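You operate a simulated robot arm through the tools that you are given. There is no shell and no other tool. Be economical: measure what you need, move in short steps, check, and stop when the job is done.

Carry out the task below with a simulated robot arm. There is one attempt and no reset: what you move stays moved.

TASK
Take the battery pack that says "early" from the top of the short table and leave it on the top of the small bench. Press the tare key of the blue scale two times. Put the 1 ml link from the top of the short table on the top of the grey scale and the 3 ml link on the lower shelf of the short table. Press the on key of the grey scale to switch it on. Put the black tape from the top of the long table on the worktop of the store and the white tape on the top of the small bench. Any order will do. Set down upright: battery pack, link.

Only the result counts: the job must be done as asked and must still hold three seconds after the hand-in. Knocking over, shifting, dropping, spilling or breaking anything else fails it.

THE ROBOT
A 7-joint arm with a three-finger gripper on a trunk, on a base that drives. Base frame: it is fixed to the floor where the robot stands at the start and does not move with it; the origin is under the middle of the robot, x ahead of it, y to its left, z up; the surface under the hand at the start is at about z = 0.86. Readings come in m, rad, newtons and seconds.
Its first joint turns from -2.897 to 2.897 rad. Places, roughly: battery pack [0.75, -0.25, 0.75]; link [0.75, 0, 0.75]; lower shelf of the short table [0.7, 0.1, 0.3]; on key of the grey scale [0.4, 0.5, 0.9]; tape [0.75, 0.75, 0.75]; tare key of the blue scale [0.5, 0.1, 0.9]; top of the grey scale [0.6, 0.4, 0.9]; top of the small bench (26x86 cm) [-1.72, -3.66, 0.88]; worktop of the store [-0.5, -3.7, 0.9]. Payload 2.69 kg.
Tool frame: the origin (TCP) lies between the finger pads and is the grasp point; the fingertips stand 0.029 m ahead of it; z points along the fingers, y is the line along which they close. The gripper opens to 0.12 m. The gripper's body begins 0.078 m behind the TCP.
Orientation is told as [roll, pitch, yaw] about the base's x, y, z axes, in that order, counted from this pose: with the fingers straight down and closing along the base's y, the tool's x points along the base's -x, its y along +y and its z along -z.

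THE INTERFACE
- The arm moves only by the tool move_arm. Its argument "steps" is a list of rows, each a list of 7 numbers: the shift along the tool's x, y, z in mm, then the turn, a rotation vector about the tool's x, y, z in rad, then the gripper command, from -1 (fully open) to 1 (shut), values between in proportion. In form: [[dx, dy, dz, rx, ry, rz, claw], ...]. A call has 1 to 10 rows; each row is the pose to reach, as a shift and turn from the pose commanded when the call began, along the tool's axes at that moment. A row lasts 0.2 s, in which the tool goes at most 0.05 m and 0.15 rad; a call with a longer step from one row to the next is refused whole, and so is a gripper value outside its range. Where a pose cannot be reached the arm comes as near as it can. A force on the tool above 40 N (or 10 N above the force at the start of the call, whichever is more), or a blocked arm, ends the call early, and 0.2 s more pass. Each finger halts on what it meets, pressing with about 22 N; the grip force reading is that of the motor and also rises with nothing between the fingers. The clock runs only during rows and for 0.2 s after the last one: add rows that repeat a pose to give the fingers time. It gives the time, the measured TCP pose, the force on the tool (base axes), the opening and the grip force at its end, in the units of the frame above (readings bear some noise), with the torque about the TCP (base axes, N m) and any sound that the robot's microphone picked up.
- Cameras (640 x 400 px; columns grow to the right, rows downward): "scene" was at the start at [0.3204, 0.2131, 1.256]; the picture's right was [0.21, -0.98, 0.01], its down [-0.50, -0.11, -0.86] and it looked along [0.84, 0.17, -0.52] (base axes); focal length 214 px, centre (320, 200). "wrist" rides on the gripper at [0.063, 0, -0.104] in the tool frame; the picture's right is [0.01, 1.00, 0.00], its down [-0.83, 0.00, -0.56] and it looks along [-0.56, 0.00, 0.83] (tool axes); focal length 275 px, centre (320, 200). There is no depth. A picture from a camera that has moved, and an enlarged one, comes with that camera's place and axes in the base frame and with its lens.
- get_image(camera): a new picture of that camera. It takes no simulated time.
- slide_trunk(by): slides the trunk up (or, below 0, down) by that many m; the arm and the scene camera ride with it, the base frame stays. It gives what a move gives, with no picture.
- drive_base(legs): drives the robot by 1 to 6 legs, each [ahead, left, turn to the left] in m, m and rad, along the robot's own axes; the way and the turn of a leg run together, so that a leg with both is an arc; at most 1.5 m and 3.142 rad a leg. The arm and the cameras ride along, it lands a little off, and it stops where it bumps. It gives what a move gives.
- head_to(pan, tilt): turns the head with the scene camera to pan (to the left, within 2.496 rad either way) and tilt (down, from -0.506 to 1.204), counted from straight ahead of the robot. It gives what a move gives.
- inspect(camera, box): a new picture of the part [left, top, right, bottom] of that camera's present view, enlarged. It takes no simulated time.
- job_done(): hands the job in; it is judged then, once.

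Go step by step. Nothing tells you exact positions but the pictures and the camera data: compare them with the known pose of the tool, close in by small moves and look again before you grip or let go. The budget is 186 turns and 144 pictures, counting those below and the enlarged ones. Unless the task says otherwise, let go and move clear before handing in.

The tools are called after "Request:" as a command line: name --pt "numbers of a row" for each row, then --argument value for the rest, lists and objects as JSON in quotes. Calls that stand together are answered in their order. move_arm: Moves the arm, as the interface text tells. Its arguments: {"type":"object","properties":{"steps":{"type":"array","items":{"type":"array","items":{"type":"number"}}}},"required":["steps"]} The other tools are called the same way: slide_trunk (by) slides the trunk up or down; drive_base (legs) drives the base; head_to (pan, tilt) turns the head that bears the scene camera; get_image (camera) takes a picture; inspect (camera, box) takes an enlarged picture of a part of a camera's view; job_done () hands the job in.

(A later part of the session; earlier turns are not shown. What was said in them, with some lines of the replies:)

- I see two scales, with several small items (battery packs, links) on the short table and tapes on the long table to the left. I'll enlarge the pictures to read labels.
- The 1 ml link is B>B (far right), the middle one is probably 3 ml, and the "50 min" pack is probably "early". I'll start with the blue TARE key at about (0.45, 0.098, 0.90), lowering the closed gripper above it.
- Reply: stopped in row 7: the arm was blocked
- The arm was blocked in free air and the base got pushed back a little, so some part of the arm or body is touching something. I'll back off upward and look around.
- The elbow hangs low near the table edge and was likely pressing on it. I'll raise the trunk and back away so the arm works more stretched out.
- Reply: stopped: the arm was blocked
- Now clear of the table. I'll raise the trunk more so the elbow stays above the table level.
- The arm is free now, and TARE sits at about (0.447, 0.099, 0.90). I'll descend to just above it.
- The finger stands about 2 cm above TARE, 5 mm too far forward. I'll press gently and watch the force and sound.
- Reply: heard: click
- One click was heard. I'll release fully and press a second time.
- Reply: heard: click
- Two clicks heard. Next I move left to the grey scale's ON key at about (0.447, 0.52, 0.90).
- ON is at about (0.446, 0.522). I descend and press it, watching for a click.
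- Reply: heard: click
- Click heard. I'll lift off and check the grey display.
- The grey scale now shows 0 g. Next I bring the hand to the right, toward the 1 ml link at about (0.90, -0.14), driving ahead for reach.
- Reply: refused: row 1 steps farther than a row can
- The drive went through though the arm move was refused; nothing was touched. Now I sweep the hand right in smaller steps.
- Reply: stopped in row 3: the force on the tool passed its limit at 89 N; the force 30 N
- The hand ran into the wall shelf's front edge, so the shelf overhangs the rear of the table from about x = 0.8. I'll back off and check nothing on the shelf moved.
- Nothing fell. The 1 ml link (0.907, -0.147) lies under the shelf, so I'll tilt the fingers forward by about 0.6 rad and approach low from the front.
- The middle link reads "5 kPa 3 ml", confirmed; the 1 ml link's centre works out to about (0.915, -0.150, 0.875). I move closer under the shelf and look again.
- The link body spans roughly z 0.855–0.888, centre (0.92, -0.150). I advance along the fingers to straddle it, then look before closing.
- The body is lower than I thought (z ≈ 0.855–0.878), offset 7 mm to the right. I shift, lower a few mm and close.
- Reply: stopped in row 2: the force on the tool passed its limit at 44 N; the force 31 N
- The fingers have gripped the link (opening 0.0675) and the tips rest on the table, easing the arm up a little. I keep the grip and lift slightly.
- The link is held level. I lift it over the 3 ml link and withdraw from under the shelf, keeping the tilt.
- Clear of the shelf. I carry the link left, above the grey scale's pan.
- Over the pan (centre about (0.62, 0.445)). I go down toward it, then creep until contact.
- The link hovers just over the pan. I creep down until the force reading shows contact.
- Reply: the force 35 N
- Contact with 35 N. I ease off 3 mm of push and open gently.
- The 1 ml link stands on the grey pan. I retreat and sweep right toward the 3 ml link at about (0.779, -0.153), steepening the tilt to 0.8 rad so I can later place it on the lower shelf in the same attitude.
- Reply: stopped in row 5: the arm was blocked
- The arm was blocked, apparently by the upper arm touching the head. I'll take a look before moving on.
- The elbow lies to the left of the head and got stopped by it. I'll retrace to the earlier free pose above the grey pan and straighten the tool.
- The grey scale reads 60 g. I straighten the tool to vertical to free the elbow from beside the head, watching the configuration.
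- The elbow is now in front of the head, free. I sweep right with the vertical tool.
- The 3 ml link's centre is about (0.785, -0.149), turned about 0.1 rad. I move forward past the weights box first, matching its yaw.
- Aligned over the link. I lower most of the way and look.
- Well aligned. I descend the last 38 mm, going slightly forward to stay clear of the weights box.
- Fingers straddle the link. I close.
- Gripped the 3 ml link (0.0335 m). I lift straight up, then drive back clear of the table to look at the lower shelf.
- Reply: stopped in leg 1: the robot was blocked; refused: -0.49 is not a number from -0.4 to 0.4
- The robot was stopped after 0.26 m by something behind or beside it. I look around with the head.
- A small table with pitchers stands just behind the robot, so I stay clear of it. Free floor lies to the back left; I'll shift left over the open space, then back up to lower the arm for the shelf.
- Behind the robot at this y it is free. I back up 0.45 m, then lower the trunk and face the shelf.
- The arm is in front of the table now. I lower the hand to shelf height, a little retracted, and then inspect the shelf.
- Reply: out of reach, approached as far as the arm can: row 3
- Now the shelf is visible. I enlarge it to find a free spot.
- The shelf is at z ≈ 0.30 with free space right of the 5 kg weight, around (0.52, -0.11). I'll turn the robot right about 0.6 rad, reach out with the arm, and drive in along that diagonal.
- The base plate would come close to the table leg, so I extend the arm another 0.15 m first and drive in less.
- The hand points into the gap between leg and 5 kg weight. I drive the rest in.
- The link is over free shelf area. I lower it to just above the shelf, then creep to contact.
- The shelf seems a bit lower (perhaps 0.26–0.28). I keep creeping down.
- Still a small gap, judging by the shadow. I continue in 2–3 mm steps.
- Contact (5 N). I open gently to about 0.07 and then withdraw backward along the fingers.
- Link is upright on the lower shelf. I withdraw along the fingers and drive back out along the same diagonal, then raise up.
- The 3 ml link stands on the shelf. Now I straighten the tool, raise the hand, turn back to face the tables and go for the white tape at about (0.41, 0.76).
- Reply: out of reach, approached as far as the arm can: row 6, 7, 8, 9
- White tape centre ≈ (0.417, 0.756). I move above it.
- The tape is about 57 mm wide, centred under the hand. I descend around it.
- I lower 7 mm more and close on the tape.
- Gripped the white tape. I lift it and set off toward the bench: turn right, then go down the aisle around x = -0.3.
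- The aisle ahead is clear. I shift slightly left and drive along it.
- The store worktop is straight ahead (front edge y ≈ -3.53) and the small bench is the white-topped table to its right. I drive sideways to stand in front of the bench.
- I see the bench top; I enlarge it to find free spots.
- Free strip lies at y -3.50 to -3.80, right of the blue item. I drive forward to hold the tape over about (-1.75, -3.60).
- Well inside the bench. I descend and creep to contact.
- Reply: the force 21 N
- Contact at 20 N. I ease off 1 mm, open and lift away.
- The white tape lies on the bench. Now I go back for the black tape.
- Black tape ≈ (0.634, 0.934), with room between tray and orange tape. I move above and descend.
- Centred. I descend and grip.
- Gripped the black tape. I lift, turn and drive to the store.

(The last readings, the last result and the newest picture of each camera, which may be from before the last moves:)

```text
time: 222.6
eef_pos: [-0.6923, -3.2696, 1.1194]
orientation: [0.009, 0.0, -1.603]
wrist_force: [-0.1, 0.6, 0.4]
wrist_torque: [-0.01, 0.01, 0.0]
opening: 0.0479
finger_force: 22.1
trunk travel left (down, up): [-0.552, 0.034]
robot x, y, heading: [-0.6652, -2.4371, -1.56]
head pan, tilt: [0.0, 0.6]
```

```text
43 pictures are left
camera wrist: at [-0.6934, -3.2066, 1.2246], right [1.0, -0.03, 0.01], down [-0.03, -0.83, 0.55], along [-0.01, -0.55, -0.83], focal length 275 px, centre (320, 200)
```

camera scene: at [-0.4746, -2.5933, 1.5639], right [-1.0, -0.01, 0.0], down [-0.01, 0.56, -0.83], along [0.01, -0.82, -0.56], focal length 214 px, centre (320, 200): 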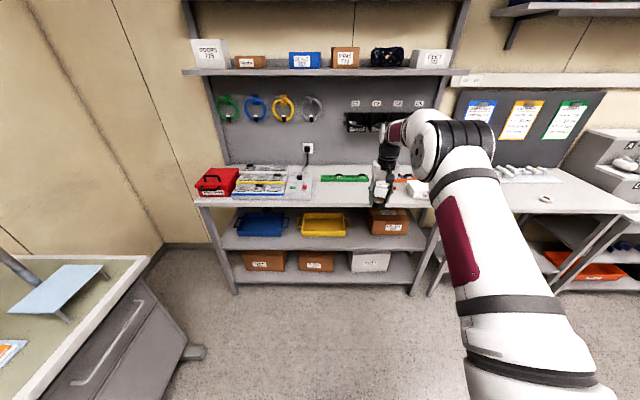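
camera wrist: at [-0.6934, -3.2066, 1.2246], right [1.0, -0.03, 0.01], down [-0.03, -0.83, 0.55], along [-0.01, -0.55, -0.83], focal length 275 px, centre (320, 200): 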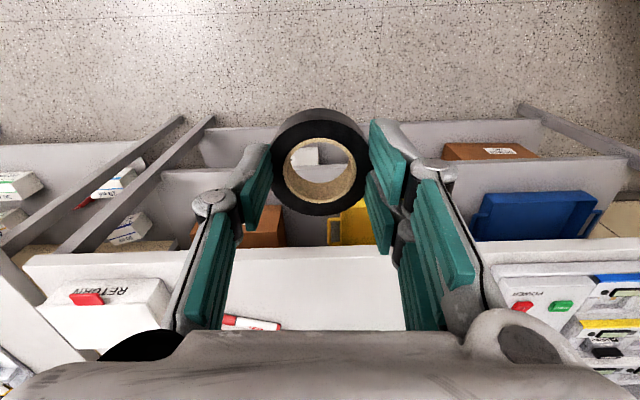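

Free worktop area between the RETURN box and the POWER box, around (-0.67, -3.62). I lower the hand a little and drive in.

Request:
move_arm --pt "0 0 40 0 0 0 1" --pt "0 0 80 0 0 0 1" --pt "0 0 100 0 0 0 1"

Request:
drive_base --legs '[[0.34, 0.02, 0]]'

Request:
get_image --camera "wrist"

Request:
inspect --camera "scene" --box '[240, 120, 500, 290]'

```text
time: 223.4
eef_pos: [-0.6914, -3.2698, 1.0191]
orientation: [0.009, 0.002, -1.603]
wrist_force: [0.0, 0.1, 0.3]
wrist_torque: [-0.01, -0.02, 0.01]
opening: 0.048
finger_force: 21.4
trunk travel left (down, up): [-0.552, 0.034]
robot x, y, heading: [-0.6687, -2.4356, -1.559]
head pan, tilt: [0.0, 0.6]
```

```text
time: 225.7
eef_pos: [-0.6698, -3.6142, 1.0204]
orientation: [0.008, 0.004, -1.606]
wrist_force: [0.6, -0.9, -0.5]
wrist_torque: [0.01, 0.01, 0.03]
opening: 0.0479
finger_force: 22.1
trunk travel left (down, up): [-0.552, 0.034]
robot x, y, heading: [-0.6421, -2.7852, -1.563]
head pan, tilt: [0.0, 0.6]
```

```text
42 pictures are left
camera wrist: at [-0.6703, -3.551, 1.1252], right [1.0, -0.03, 0.01], down [-0.03, -0.83, 0.55], along [-0.01, -0.55, -0.83], focal length 275 px, centre (320, 200)
```

wrist: 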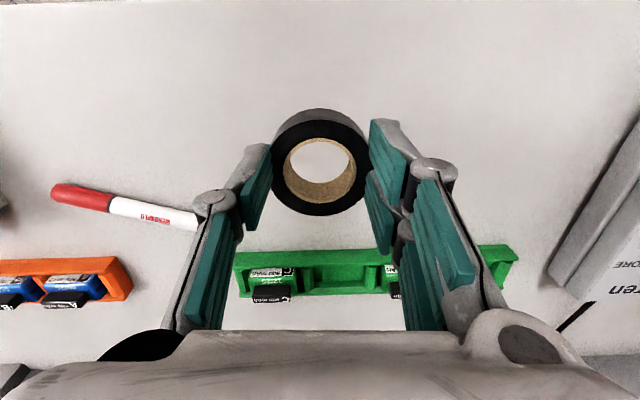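

```text
2.35 times, centred on (370, 205) of scene
camera zoom: at [-0.4515, -2.9381, 1.564], right [-1.0, -0.01, 0.0], down [-0.01, 0.56, -0.83], along [0.01, -0.83, -0.56], focal length 505 px, centre (202, 188)
```

zoom: 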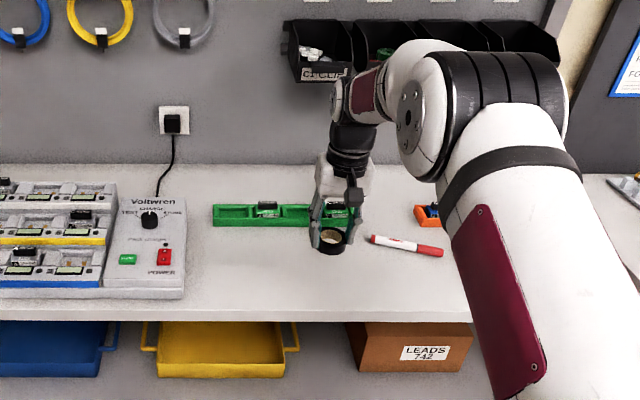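

Clear spot under the tape. I descend and creep to contact.

Request:
move_arm --pt "0 0 30 0 0 0 1" --pt "0 0 55 0 0 0 1" --pt "0 0 62 0 0 0 1" --pt "0 0 66 0 0 0 1" --pt "0 0 70 0 0 0 1"

```text
time: 226.8
eef_pos: [-0.6678, -3.6147, 0.9501]
orientation: [0.01, 0.001, -1.604]
wrist_force: [0.5, 1.1, -1.1]
wrist_torque: [0.02, -0.03, -0.02]
opening: 0.0476
finger_force: 21.8
trunk travel left (down, up): [-0.552, 0.034]
robot x, y, heading: [-0.6458, -2.7817, -1.562]
head pan, tilt: [0.0, 0.6]
```

Request:
move_arm --pt "0 0 3 0 0 0 1" --pt "0 0 5 0 0 0 1" --pt "0 0 7 0 0 0 1"

Request:
inspect --camera "wrist" --box '[220, 70, 420, 230]'

```text
time: 227.7
eef_pos: [-0.6692, -3.6129, 0.9436]
orientation: [0.009, 0.001, -1.605]
wrist_force: [0.0, -0.9, -0.2]
wrist_torque: [0.05, 0.02, -0.02]
opening: 0.0476
finger_force: 21.7
trunk travel left (down, up): [-0.552, 0.034]
robot x, y, heading: [-0.644, -2.7848, -1.557]
head pan, tilt: [0.0, 0.6]
```

```text
2.50 times, centred on (320, 150) of wrist
camera zoom: at [-0.6695, -3.5512, 1.0474], right [1.0, -0.03, 0.01], down [-0.03, -0.83, 0.55], along [-0.01, -0.55, -0.83], focal length 688 px, centre (320, 325)
```

zoom: 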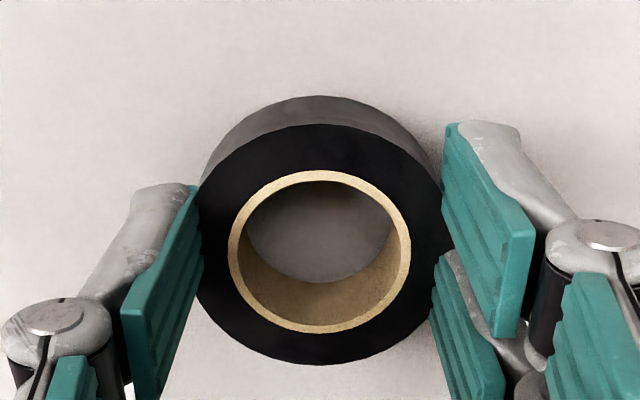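

Request:
move_arm --pt "0 0 2 0 0 0 1" --pt "0 0 4 0 0 0 1" --pt "0 0 6 0 0 0 1"

```text
time: 228.4
eef_pos: [-0.6692, -3.6142, 0.9392]
orientation: [0.008, -0.002, -1.606]
wrist_force: [1.1, 3.4, 19.1]
wrist_torque: [0.07, -0.05, 0.01]
opening: 0.048
finger_force: 22.2
trunk travel left (down, up): [-0.552, 0.034]
robot x, y, heading: [-0.6453, -2.7829, -1.562]
head pan, tilt: [0.0, 0.6]
```

Contact (19 N). I release and lift away, then back out.

Request:
move_arm --pt "0 0 -1 0 0 0 1" --pt "0 0 -1 0 0 0 0.1" --pt "0 0 -1 0 0 0 -0.1" --pt "0 0 -1 0 0 0 -0.4" --pt "0 0 -1 0 0 0 -0.4" --pt "0 0 -30 0 0 0 -0.4" --pt "0 0 -70 0 0 0 -0.4"

Request:
get_image --camera "wrist"

Request:
drive_base --legs '[[-0.4, 0, 0], [0, 0.44, 0], [-1.5, 0, 0], [-1.35, 0, 0]]'

Request:
drive_base --legs '[[0, 0, 1.56]]'

```text
time: 230.1
eef_pos: [-0.6705, -3.6153, 1.0068]
orientation: [0.009, 0.002, -1.605]
wrist_force: [0.6, 0.3, 0.2]
wrist_torque: [0.02, 0.02, -0.05]
opening: 0.0842
finger_force: 0.1
trunk travel left (down, up): [-0.552, 0.034]
robot x, y, heading: [-0.6434, -2.7851, -1.563]
head pan, tilt: [0.0, 0.6]
```

```text
39 pictures are left
camera wrist: at [-0.671, -3.5514, 1.1128], right [1.0, -0.03, 0.01], down [-0.03, -0.83, 0.55], along [-0.01, -0.55, -0.83], focal length 275 px, centre (320, 200)
```

wrist: 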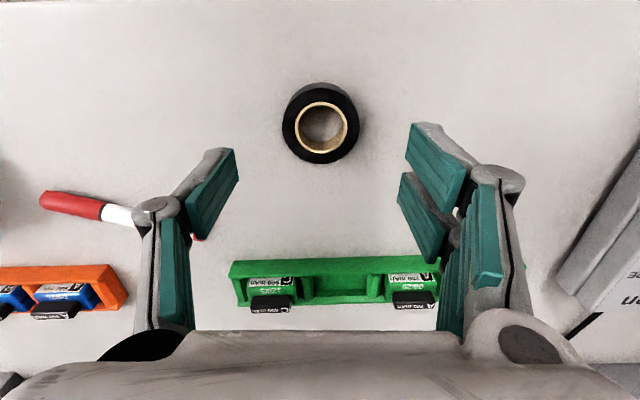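

```text
time: 248.2
eef_pos: [-0.3156, -0.3644, 1.0075]
orientation: [0.007, 0.0, -1.58]
wrist_force: [0.7, -1.1, 0.9]
wrist_torque: [0.01, -0.02, -0.01]
opening: 0.0841
finger_force: 0.0
trunk travel left (down, up): [-0.552, 0.034]
robot x, y, heading: [-0.3095, 0.4704, -1.539]
head pan, tilt: [0.0, 0.6]
```

```text
time: 251.4
eef_pos: [0.4663, 0.1707, 1.0076]
orientation: [0.011, 0.003, -0.377]
wrist_force: [-0.7, -0.3, 0.2]
wrist_torque: [0.0, 0.02, 0.0]
opening: 0.0842
finger_force: 0.1
trunk travel left (down, up): [-0.552, 0.034]
robot x, y, heading: [-0.3078, 0.4801, -0.337]
head pan, tilt: [0.0, 0.6]
stopped in leg 1: the robot was blocked; the commanded pose is now the measured one
```

The rotation was stopped, probably by the pitcher table behind since I was less far back than before. I raise the hand, go slightly ahead and finish the turn.

Request:
move_arm --pt "0 0 -40 0 0 0 -0.4" --pt "0 0 -80 0 0 0 -0.4" --pt "0 0 -110 0 0 0 -0.4"

Request:
drive_base --legs '[[0.08, 0.03, 0], [0, 0, 0.337]]'

Request:
head_to --pan -2.4 --tilt 0.8

Request:
get_image --camera "scene"

```text
time: 252.2
eef_pos: [0.4623, 0.1695, 1.1189]
orientation: [0.01, 0.003, -0.376]
wrist_force: [0.6, 0.3, -0.2]
wrist_torque: [0.0, 0.03, 0.0]
opening: 0.0843
finger_force: 0.0
trunk travel left (down, up): [-0.552, 0.034]
robot x, y, heading: [-0.3087, 0.4754, -0.331]
head pan, tilt: [0.0, 0.6]
```

```text
time: 254.3
eef_pos: [0.6077, 0.4454, 1.1176]
orientation: [0.01, 0.001, -0.036]
wrist_force: [0.1, -0.3, 1.2]
wrist_torque: [0.01, 0.0, 0.01]
opening: 0.084
finger_force: 0.0
trunk travel left (down, up): [-0.552, 0.034]
robot x, y, heading: [-0.2216, 0.478, 0.009]
head pan, tilt: [0.0, 0.6]
```

```text
time: 256.5
eef_pos: [0.6084, 0.4474, 1.1174]
orientation: [0.009, 0.0, -0.038]
wrist_force: [0.5, 0.2, -0.1]
wrist_torque: [0.0, -0.01, 0.01]
opening: 0.0842
finger_force: 0.0
trunk travel left (down, up): [-0.552, 0.034]
robot x, y, heading: [-0.2233, 0.4795, 0.006]
head pan, tilt: [-2.4, 0.799]
```

```text
38 pictures are left
camera scene: at [-0.2134, 0.6127, 1.5471], right [-0.68, 0.73, 0.0], down [0.53, 0.49, -0.7], along [-0.51, -0.47, -0.72], focal length 214 px, centre (320, 200)
```

scene: 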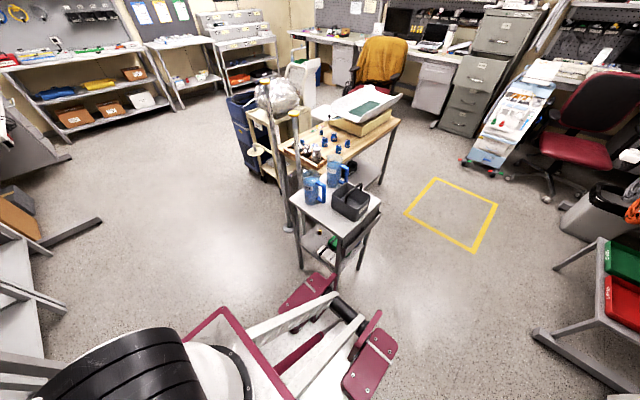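

The pitcher table seems unaffected. I move ahead a bit and slide right to reach for the "50 min" battery pack near (0.68, -0.23).

Request:
drive_base --legs '[[0.05, 0, -0.006], [0, -0.56, 0]]'

Request:
get_image --camera "wrist"

```text
time: 260.2
eef_pos: [0.6554, -0.1139, 1.1183]
orientation: [0.009, 0.001, -0.047]
wrist_force: [-0.6, 0.5, -0.1]
wrist_torque: [0.01, 0.0, 0.02]
opening: 0.084
finger_force: 0.0
trunk travel left (down, up): [-0.552, 0.034]
robot x, y, heading: [-0.1741, -0.0702, -0.005]
head pan, tilt: [-2.4, 0.799]
```

```text
37 pictures are left
camera wrist: at [0.5921, -0.1123, 1.2231], right [0.04, 1.0, 0.01], down [0.83, -0.04, 0.55], along [0.55, -0.02, -0.83], focal length 275 px, centre (320, 200)
```

wrist: 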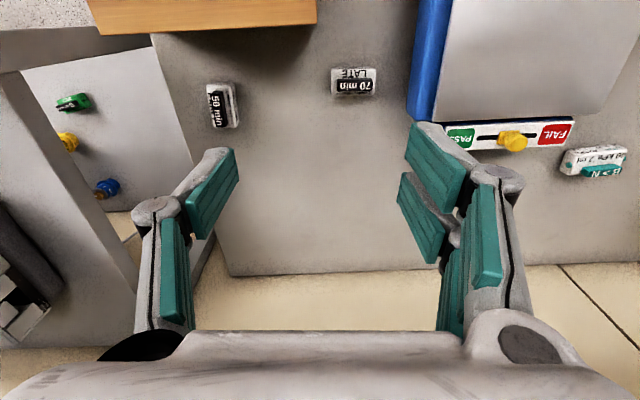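

Let me confirm the label and see the surroundings on the right (rack) before descending.

Request:
inspect --camera "wrist" --box '[130, 50, 390, 210]'

Request:
head_to --pan -0.45 --tilt 0.5

Request:
get_image --camera "scene"

```text
2.46 times, centred on (260, 130) of wrist
camera zoom: at [0.5921, -0.1123, 1.2231], right [0.04, 1.0, 0.01], down [0.83, -0.04, 0.55], along [0.55, -0.02, -0.83], focal length 678 px, centre (468, 372)
```

zoom: 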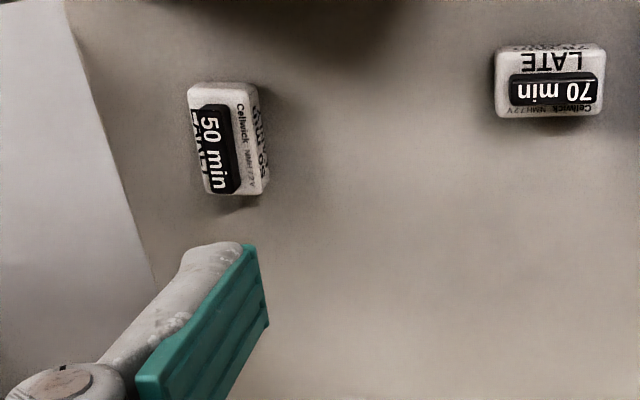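

```text
time: 262.1
eef_pos: [0.6563, -0.1134, 1.1178]
orientation: [0.01, 0.002, -0.048]
wrist_force: [-0.3, 0.4, -0.2]
wrist_torque: [-0.01, 0.0, -0.02]
opening: 0.0841
finger_force: 0.0
trunk travel left (down, up): [-0.552, 0.034]
robot x, y, heading: [-0.171, -0.0741, -0.005]
head pan, tilt: [-0.45, 0.499]
```

```text
35 pictures are left
camera scene: at [-0.0223, 0.0762, 1.573], right [-0.44, -0.9, 0.0], down [-0.43, 0.21, -0.88], along [0.79, -0.39, -0.48], focal length 214 px, centre (320, 200)
```

scene: 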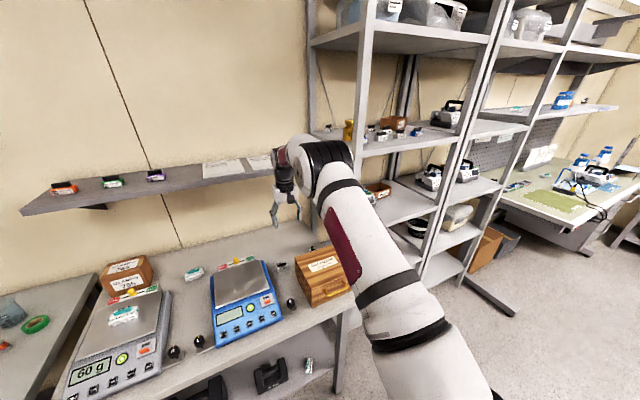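

LATE is the 70 min pack; the 50 min one is the early pack. The rack upright is at about (0.60, -0.37), so I move carefully with a narrow opening above the pack.

Request:
move_arm --pt "-8 -35 0 0 0 -0.03 0" --pt "-16 -70 0 0 0 -0.07 0" --pt "-26 -100 10 0 0 -0.1 0" --pt "-26 -118 40 0 0 -0.1 0" --pt "-26 -118 80 0 0 -0.1 0" --pt "-26 -118 110 0 0 -0.1 0" --pt "-26 -118 110 0 0 -0.1 0"

Request:
get_image --camera "wrist"

Request:
inspect --camera "scene" --box '[200, 120, 440, 350]'

```text
time: 263.7
eef_pos: [0.6767, -0.2315, 1.0065]
orientation: [0.009, 0.0, 0.053]
wrist_force: [0.2, 0.2, -0.4]
wrist_torque: [0.03, 0.01, -0.03]
opening: 0.0601
finger_force: 0.0
trunk travel left (down, up): [-0.552, 0.034]
robot x, y, heading: [-0.1743, -0.0741, -0.004]
head pan, tilt: [-0.45, 0.499]
```

```text
34 pictures are left
camera wrist: at [0.6123, -0.2353, 1.1115], right [-0.06, 1.0, 0.01], down [0.83, 0.04, 0.56], along [0.55, 0.04, -0.83], focal length 275 px, centre (320, 200)
```

wrist: 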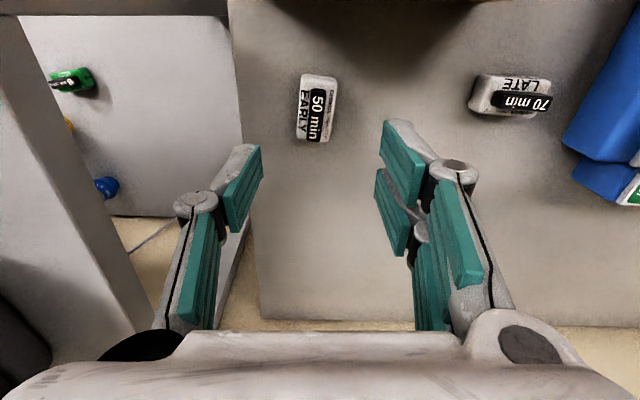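

```text
1.74 times, centred on (320, 235) of scene
camera zoom: at [-0.0222, 0.0762, 1.573], right [-0.44, -0.9, 0.0], down [-0.43, 0.21, -0.88], along [0.79, -0.39, -0.48], focal length 373 px, centre (320, 139)
```

zoom: 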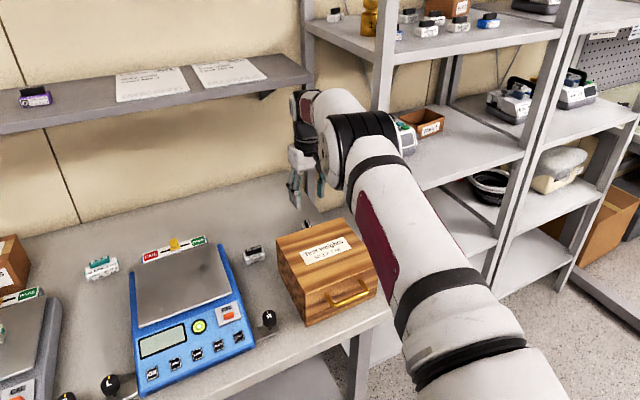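

EARLY confirmed, directly below. I align the yaw, descend and look once before gripping.

Request:
move_arm --pt "2 -1 30 0 0 0.06 0" --pt "2 -1 60 0 0 0.06 0" --pt "2 -1 85 0 0 0.06 0" --pt "2 -1 100 0 0 0.06 0" --pt "2 -1 106 0 0 0.06 0" --pt "2 -1 106 0 0 0.06 0"

Request:
get_image --camera "wrist"

```text
time: 265.1
eef_pos: [0.6744, -0.2319, 0.9016]
orientation: [0.006, 0.0, -0.007]
wrist_force: [0.6, -0.1, 0.0]
wrist_torque: [0.02, -0.02, -0.02]
opening: 0.0602
finger_force: 0.0
trunk travel left (down, up): [-0.552, 0.034]
robot x, y, heading: [-0.1686, -0.0738, -0.005]
head pan, tilt: [-0.45, 0.499]
```

```text
32 pictures are left
camera wrist: at [0.6103, -0.2326, 1.0064], right [0.0, 1.0, 0.01], down [0.83, -0.01, 0.56], along [0.56, 0.01, -0.83], focal length 275 px, centre (320, 200)
```

wrist: 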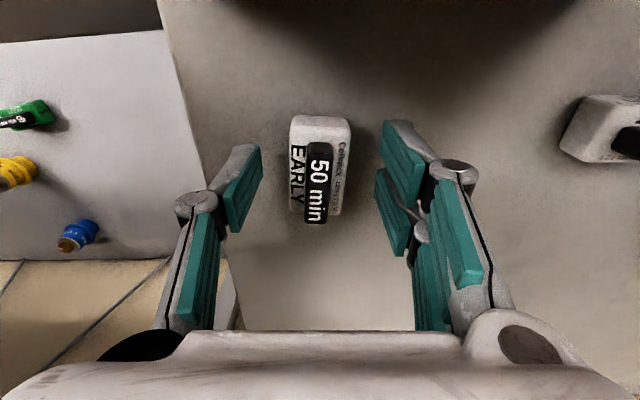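

Aligned. I lower 5 mm and close.

Request:
move_arm --pt "0 0 3 0 0 0 0" --pt "0 0 5 0 0 0 0" --pt "0 0 5 0 0 0 0.5" --pt "0 0 5 0 0 0 1" --pt "0 0 5 0 0 0 1"

Request:
get_image --camera "wrist"

```text
time: 266.3
eef_pos: [0.6742, -0.2325, 0.8955]
orientation: [0.008, 0.0, -0.008]
wrist_force: [-0.3, 0.4, 1.3]
wrist_torque: [0.02, -0.1, 0.03]
opening: 0.0298
finger_force: 21.9
trunk travel left (down, up): [-0.552, 0.034]
robot x, y, heading: [-0.1724, -0.0748, -0.0]
head pan, tilt: [-0.45, 0.499]
```

```text
31 pictures are left
camera wrist: at [0.6104, -0.233, 1.0008], right [0.0, 1.0, 0.01], down [0.83, -0.01, 0.56], along [0.56, 0.01, -0.83], focal length 275 px, centre (320, 200)
```

wrist: 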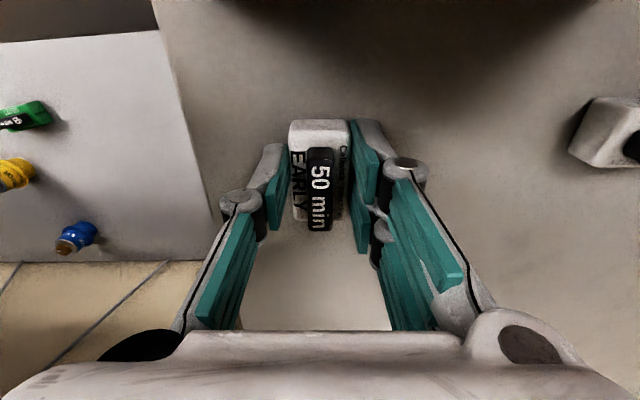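

Gripped the early pack. I lift, swing clear of the rack and head back to the bench.

Request:
move_arm --pt "0 0 -20 0 0 0 1" --pt "0 0 -65 0 0 0 1" --pt "0 0 -110 0 0 0 1" --pt "0 0 -155 0 0 0 1" --pt "0 0 -200 0 0 0 1" --pt "0 30 -225 0 0 0 1" --pt "0 75 -225 0 0 0 1" --pt "0 120 -225 0 0 0 1" --pt "0 160 -225 0 0 0 1"

Request:
get_image --camera "wrist"

Request:
drive_base --legs '[[0, 0.85, 0], [-0.06, 0, 0]]'

```text
time: 268.3
eef_pos: [0.6746, -0.0746, 1.1229]
orientation: [0.007, 0.0, -0.012]
wrist_force: [-0.2, -1.2, -1.3]
wrist_torque: [0.1, 0.03, 0.03]
opening: 0.0299
finger_force: 22.7
trunk travel left (down, up): [-0.552, 0.034]
robot x, y, heading: [-0.1741, -0.0724, -0.004]
head pan, tilt: [-0.45, 0.499]
```

```text
30 pictures are left
camera wrist: at [0.6099, -0.0746, 1.2283], right [0.01, 1.0, 0.01], down [0.83, -0.01, 0.56], along [0.56, 0.0, -0.83], focal length 275 px, centre (320, 200)
```

wrist: 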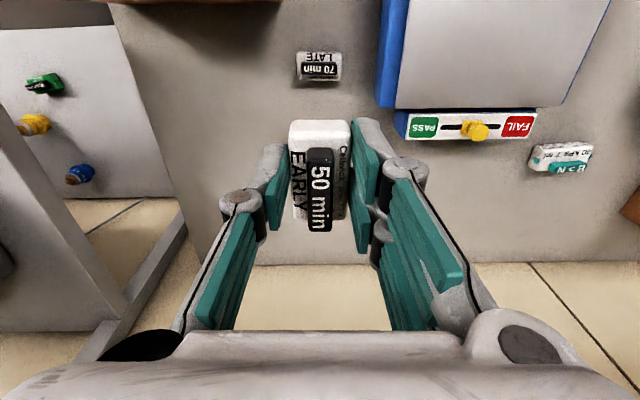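

```text
time: 273.4
eef_pos: [0.6143, 0.7931, 1.1239]
orientation: [0.01, 0.002, -0.001]
wrist_force: [-0.5, -0.6, -2.3]
wrist_torque: [0.01, 0.02, -0.05]
opening: 0.0297
finger_force: 22.0
trunk travel left (down, up): [-0.552, 0.034]
robot x, y, heading: [-0.2331, 0.7895, 0.004]
head pan, tilt: [-0.45, 0.499]
```

Request:
drive_base --legs '[[0, 0, -1.575], [1.5, 0, 0], [1.5, 0, 0], [0.22, 0, 0]]'

Request:
drive_base --legs '[[0, -1.5, 0], [0, -0.2, 0]]'

Request:
head_to --pan 0 --tilt 0.6

Request:
get_image --camera "scene"

Request:
get_image --camera "wrist"

```text
time: 293.1
eef_pos: [-0.4186, -3.2751, 1.1246]
orientation: [0.009, 0.001, -1.614]
wrist_force: [0.4, -0.2, -2.2]
wrist_torque: [0.01, 0.0, 0.01]
opening: 0.0299
finger_force: 22.4
trunk travel left (down, up): [-0.552, 0.034]
robot x, y, heading: [-0.3868, -2.4292, -1.607]
head pan, tilt: [-0.45, 0.499]
```

```text
time: 301.7
eef_pos: [-2.1178, -3.1963, 1.1233]
orientation: [0.009, 0.001, -1.624]
wrist_force: [-0.1, 0.3, -0.8]
wrist_torque: [-0.03, 0.01, 0.02]
opening: 0.0297
finger_force: 22.6
trunk travel left (down, up): [-0.552, 0.034]
robot x, y, heading: [-2.0819, -2.3496, -1.619]
head pan, tilt: [-0.45, 0.499]
```

```text
time: 302.6
eef_pos: [-2.1175, -3.1965, 1.123]
orientation: [0.01, 0.002, -1.624]
wrist_force: [-1.2, 0.4, -1.2]
wrist_torque: [0.0, 0.0, 0.01]
opening: 0.0293
finger_force: 21.8
trunk travel left (down, up): [-0.552, 0.034]
robot x, y, heading: [-2.0817, -2.3489, -1.62]
head pan, tilt: [0.0, 0.6]
```

```text
29 pictures are left
camera scene: at [-1.8969, -2.5166, 1.5639], right [-1.0, 0.05, 0.0], down [0.03, 0.56, -0.83], along [-0.04, -0.82, -0.56], focal length 214 px, centre (320, 200)
```

scene: 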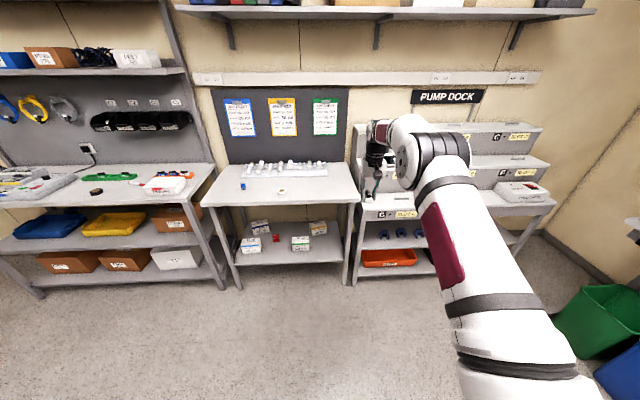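

```text
28 pictures are left
camera wrist: at [-2.1166, -3.1337, 1.2283], right [1.0, -0.05, 0.01], down [-0.04, -0.83, 0.56], along [-0.02, -0.55, -0.83], focal length 275 px, centre (320, 200)
```

wrist: 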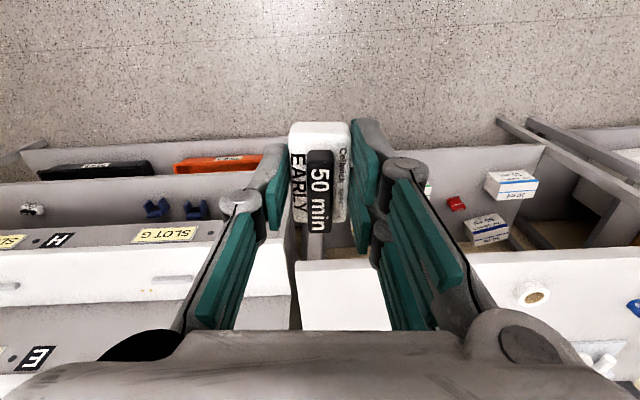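

I overshot to the right; the bench's right half is left of the hand. I straighten the heading, shift left 0.16 and go forward.

Request:
drive_base --legs '[[0, 0.16, 0.049], [0.41, 0, 0]]'

Request:
move_arm --pt "0 0 45 0 0 0 1" --pt "0 0 90 0 0 0 1" --pt "0 0 130 0 0 0 1" --pt "0 0 160 0 0 0 1" --pt "0 0 160 0 0 0 1"

Request:
get_image --camera "wrist"

Request:
inspect --camera "scene" --box '[180, 120, 480, 320]'

```text
time: 306.2
eef_pos: [-1.9282, -3.6224, 1.1254]
orientation: [0.007, 0.002, -1.585]
wrist_force: [0.5, 1.1, -1.6]
wrist_torque: [-0.01, 0.02, -0.03]
opening: 0.0296
finger_force: 22.7
trunk travel left (down, up): [-0.552, 0.034]
robot x, y, heading: [-1.9269, -2.7773, -1.583]
head pan, tilt: [0.0, 0.6]
```

```text
time: 307.4
eef_pos: [-1.9284, -3.6222, 0.9613]
orientation: [0.008, -0.001, -1.583]
wrist_force: [-0.2, -0.3, -0.8]
wrist_torque: [0.01, -0.01, 0.01]
opening: 0.0294
finger_force: 21.7
trunk travel left (down, up): [-0.552, 0.034]
robot x, y, heading: [-1.925, -2.7733, -1.58]
head pan, tilt: [0.0, 0.6]
```

```text
27 pictures are left
camera wrist: at [-1.9298, -3.5589, 1.0666], right [1.0, -0.01, 0.01], down [-0.01, -0.83, 0.56], along [0.0, -0.56, -0.83], focal length 275 px, centre (320, 200)
```

wrist: 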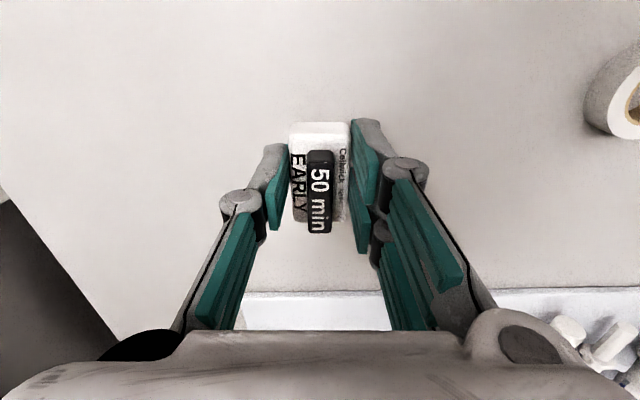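

```text
2.00 times, centred on (330, 220) of scene
camera zoom: at [-1.7349, -2.9337, 1.5639], right [-1.0, 0.01, 0.0], down [0.01, 0.56, -0.83], along [-0.01, -0.82, -0.56], focal length 429 px, centre (300, 160)
```

zoom: 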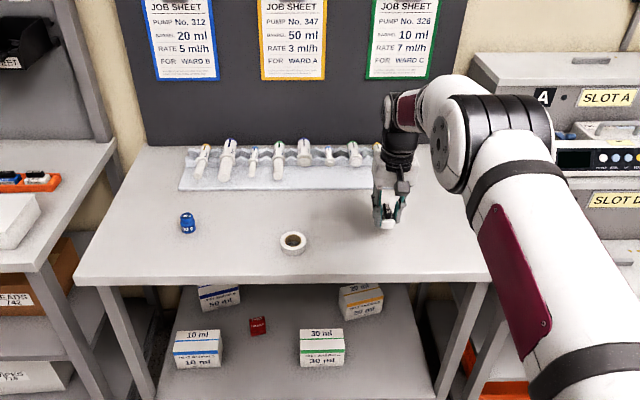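

The pack is over free bench top. I descend and creep to contact.

Request:
move_arm --pt "0 0 20 0 0 0 1" --pt "0 0 32 0 0 0 1" --pt "0 0 38 0 0 0 1" --pt "0 0 42 0 0 0 1"

Request:
move_arm --pt "0 0 2 0 0 0 1" --pt "0 0 3 0 0 0 1" --pt "0 0 4 0 0 0 1"

Request:
inspect --camera "wrist" --box '[220, 90, 420, 250]'

```text
time: 308.4
eef_pos: [-1.9282, -3.623, 0.922]
orientation: [0.01, 0.002, -1.585]
wrist_force: [-0.3, -0.3, -0.6]
wrist_torque: [-0.01, -0.01, 0.01]
opening: 0.0297
finger_force: 21.4
trunk travel left (down, up): [-0.552, 0.034]
robot x, y, heading: [-1.9239, -2.773, -1.581]
head pan, tilt: [0.0, 0.6]
```

```text
time: 309.2
eef_pos: [-1.9272, -3.6219, 0.9177]
orientation: [0.008, 0.003, -1.584]
wrist_force: [0.8, 0.0, -1.4]
wrist_torque: [0.04, 0.01, 0.03]
opening: 0.0297
finger_force: 22.3
trunk travel left (down, up): [-0.552, 0.034]
robot x, y, heading: [-1.9246, -2.7745, -1.579]
head pan, tilt: [0.0, 0.6]
```

```text
2.50 times, centred on (320, 170) of wrist
camera zoom: at [-1.9288, -3.559, 1.0224], right [1.0, -0.01, 0.01], down [-0.01, -0.83, 0.56], along [0.0, -0.56, -0.83], focal length 688 px, centre (320, 275)
```

zoom: 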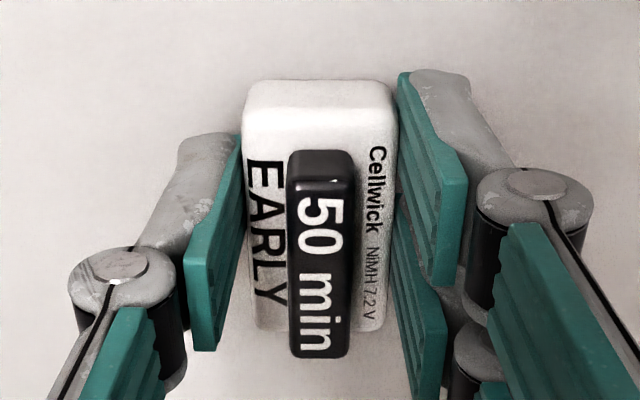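

Request:
move_arm --pt "0 0 2 0 0 0 1" --pt "0 0 4 0 0 0 1" --pt "0 0 4 0 0 0 1"

```text
time: 310.0
eef_pos: [-1.9273, -3.6223, 0.9161]
orientation: [0.008, -0.003, -1.585]
wrist_force: [0.5, 3.1, 14.6]
wrist_torque: [0.08, 0.11, 0.0]
opening: 0.0297
finger_force: 21.9
trunk travel left (down, up): [-0.552, 0.034]
robot x, y, heading: [-1.9243, -2.7747, -1.581]
head pan, tilt: [0.0, 0.6]
```

Contact (15 N). I release gently and lift away.

Request:
move_arm --pt "0 0 -1 0 0 0 1" --pt "0 0 -1 0 0 0 0.4" --pt "0 0 -1 0 0 0 0.2" --pt "0 0 -1 0 0 0 0" --pt "0 0 -1 0 0 0 0" --pt "0 0 -30 0 0 0 0" --pt "0 0 -75 0 0 0 0" --pt "0 0 -120 0 0 0 0" --pt "0 0 -165 0 0 0 0" --pt "0 0 -200 0 0 0 0"

Request:
drive_base --legs '[[-0.35, 0, 0]]'

Request:
get_image --camera "scene"

Request:
inspect --camera "scene" --box '[200, 120, 400, 245]'

```text
time: 312.2
eef_pos: [-1.9292, -3.6211, 1.1126]
orientation: [0.01, 0.002, -1.585]
wrist_force: [-0.4, -0.4, -0.4]
wrist_torque: [0.01, 0.01, 0.01]
opening: 0.0602
finger_force: 0.0
trunk travel left (down, up): [-0.552, 0.034]
robot x, y, heading: [-1.923, -2.7739, -1.575]
head pan, tilt: [0.0, 0.6]
```

```text
time: 314.5
eef_pos: [-1.9217, -3.2654, 1.1125]
orientation: [0.01, 0.001, -1.577]
wrist_force: [-0.2, 0.3, 0.4]
wrist_torque: [-0.01, -0.02, 0.02]
opening: 0.06
finger_force: 0.1
trunk travel left (down, up): [-0.552, 0.034]
robot x, y, heading: [-1.9214, -2.4156, -1.577]
head pan, tilt: [0.0, 0.6]
```

```text
24 pictures are left
camera scene: at [-1.7317, -2.5763, 1.5639], right [-1.0, 0.0, 0.0], down [0.0, 0.56, -0.83], along [0.0, -0.83, -0.56], focal length 214 px, centre (320, 200)
```

scene: 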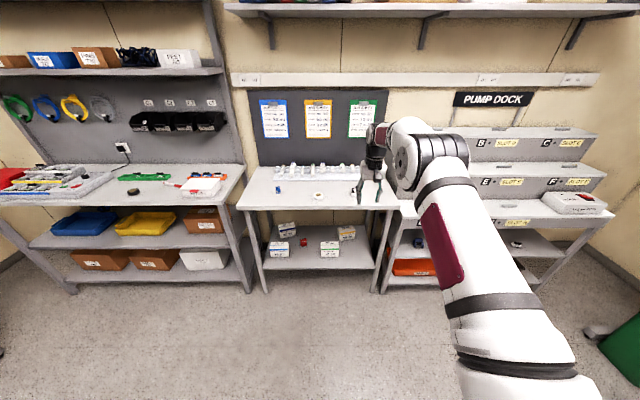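

```text
3.20 times, centred on (300, 182) of scene
camera zoom: at [-1.7317, -2.5763, 1.5639], right [-1.0, 0.0, 0.0], down [0.0, 0.56, -0.83], along [0.0, -0.83, -0.56], focal length 686 px, centre (384, 256)
```

zoom: 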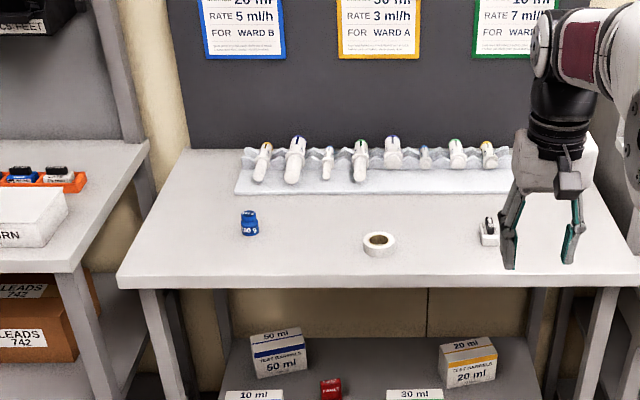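

All items stand where asked: the early pack is upright and the white tape is on the small bench, the black tape is on the store worktop, both links are placed, and the keys are pressed. The hand is clear, so I hand in.

Request:
job_done

```text
The job is handed in.
```

The job is handed in, with every part done and the hand clear. Twice the base stopped against something behind it, probably the pitcher table. I saw no sign that anything had moved, but I could not measure that closely.

- **Battery pack:** the "early" pack stands upright on the small bench.
- **Blue scale:** I pressed tare twice and heard a click each time.
- **Grey scale:** I pressed on, and the display showed 0 g.
- **Links:** the 1 ml link stands on the grey scale, which then read 60 g. The 3 ml link stands on the lower shelf of the short table.
- **Tapes:** the black tape is on the store worktop and the white tape is on the small bench.
- **Other contact:** the hand hit the front edge of the wall shelf once, with about 89 N. Nothing on the shelf fell.
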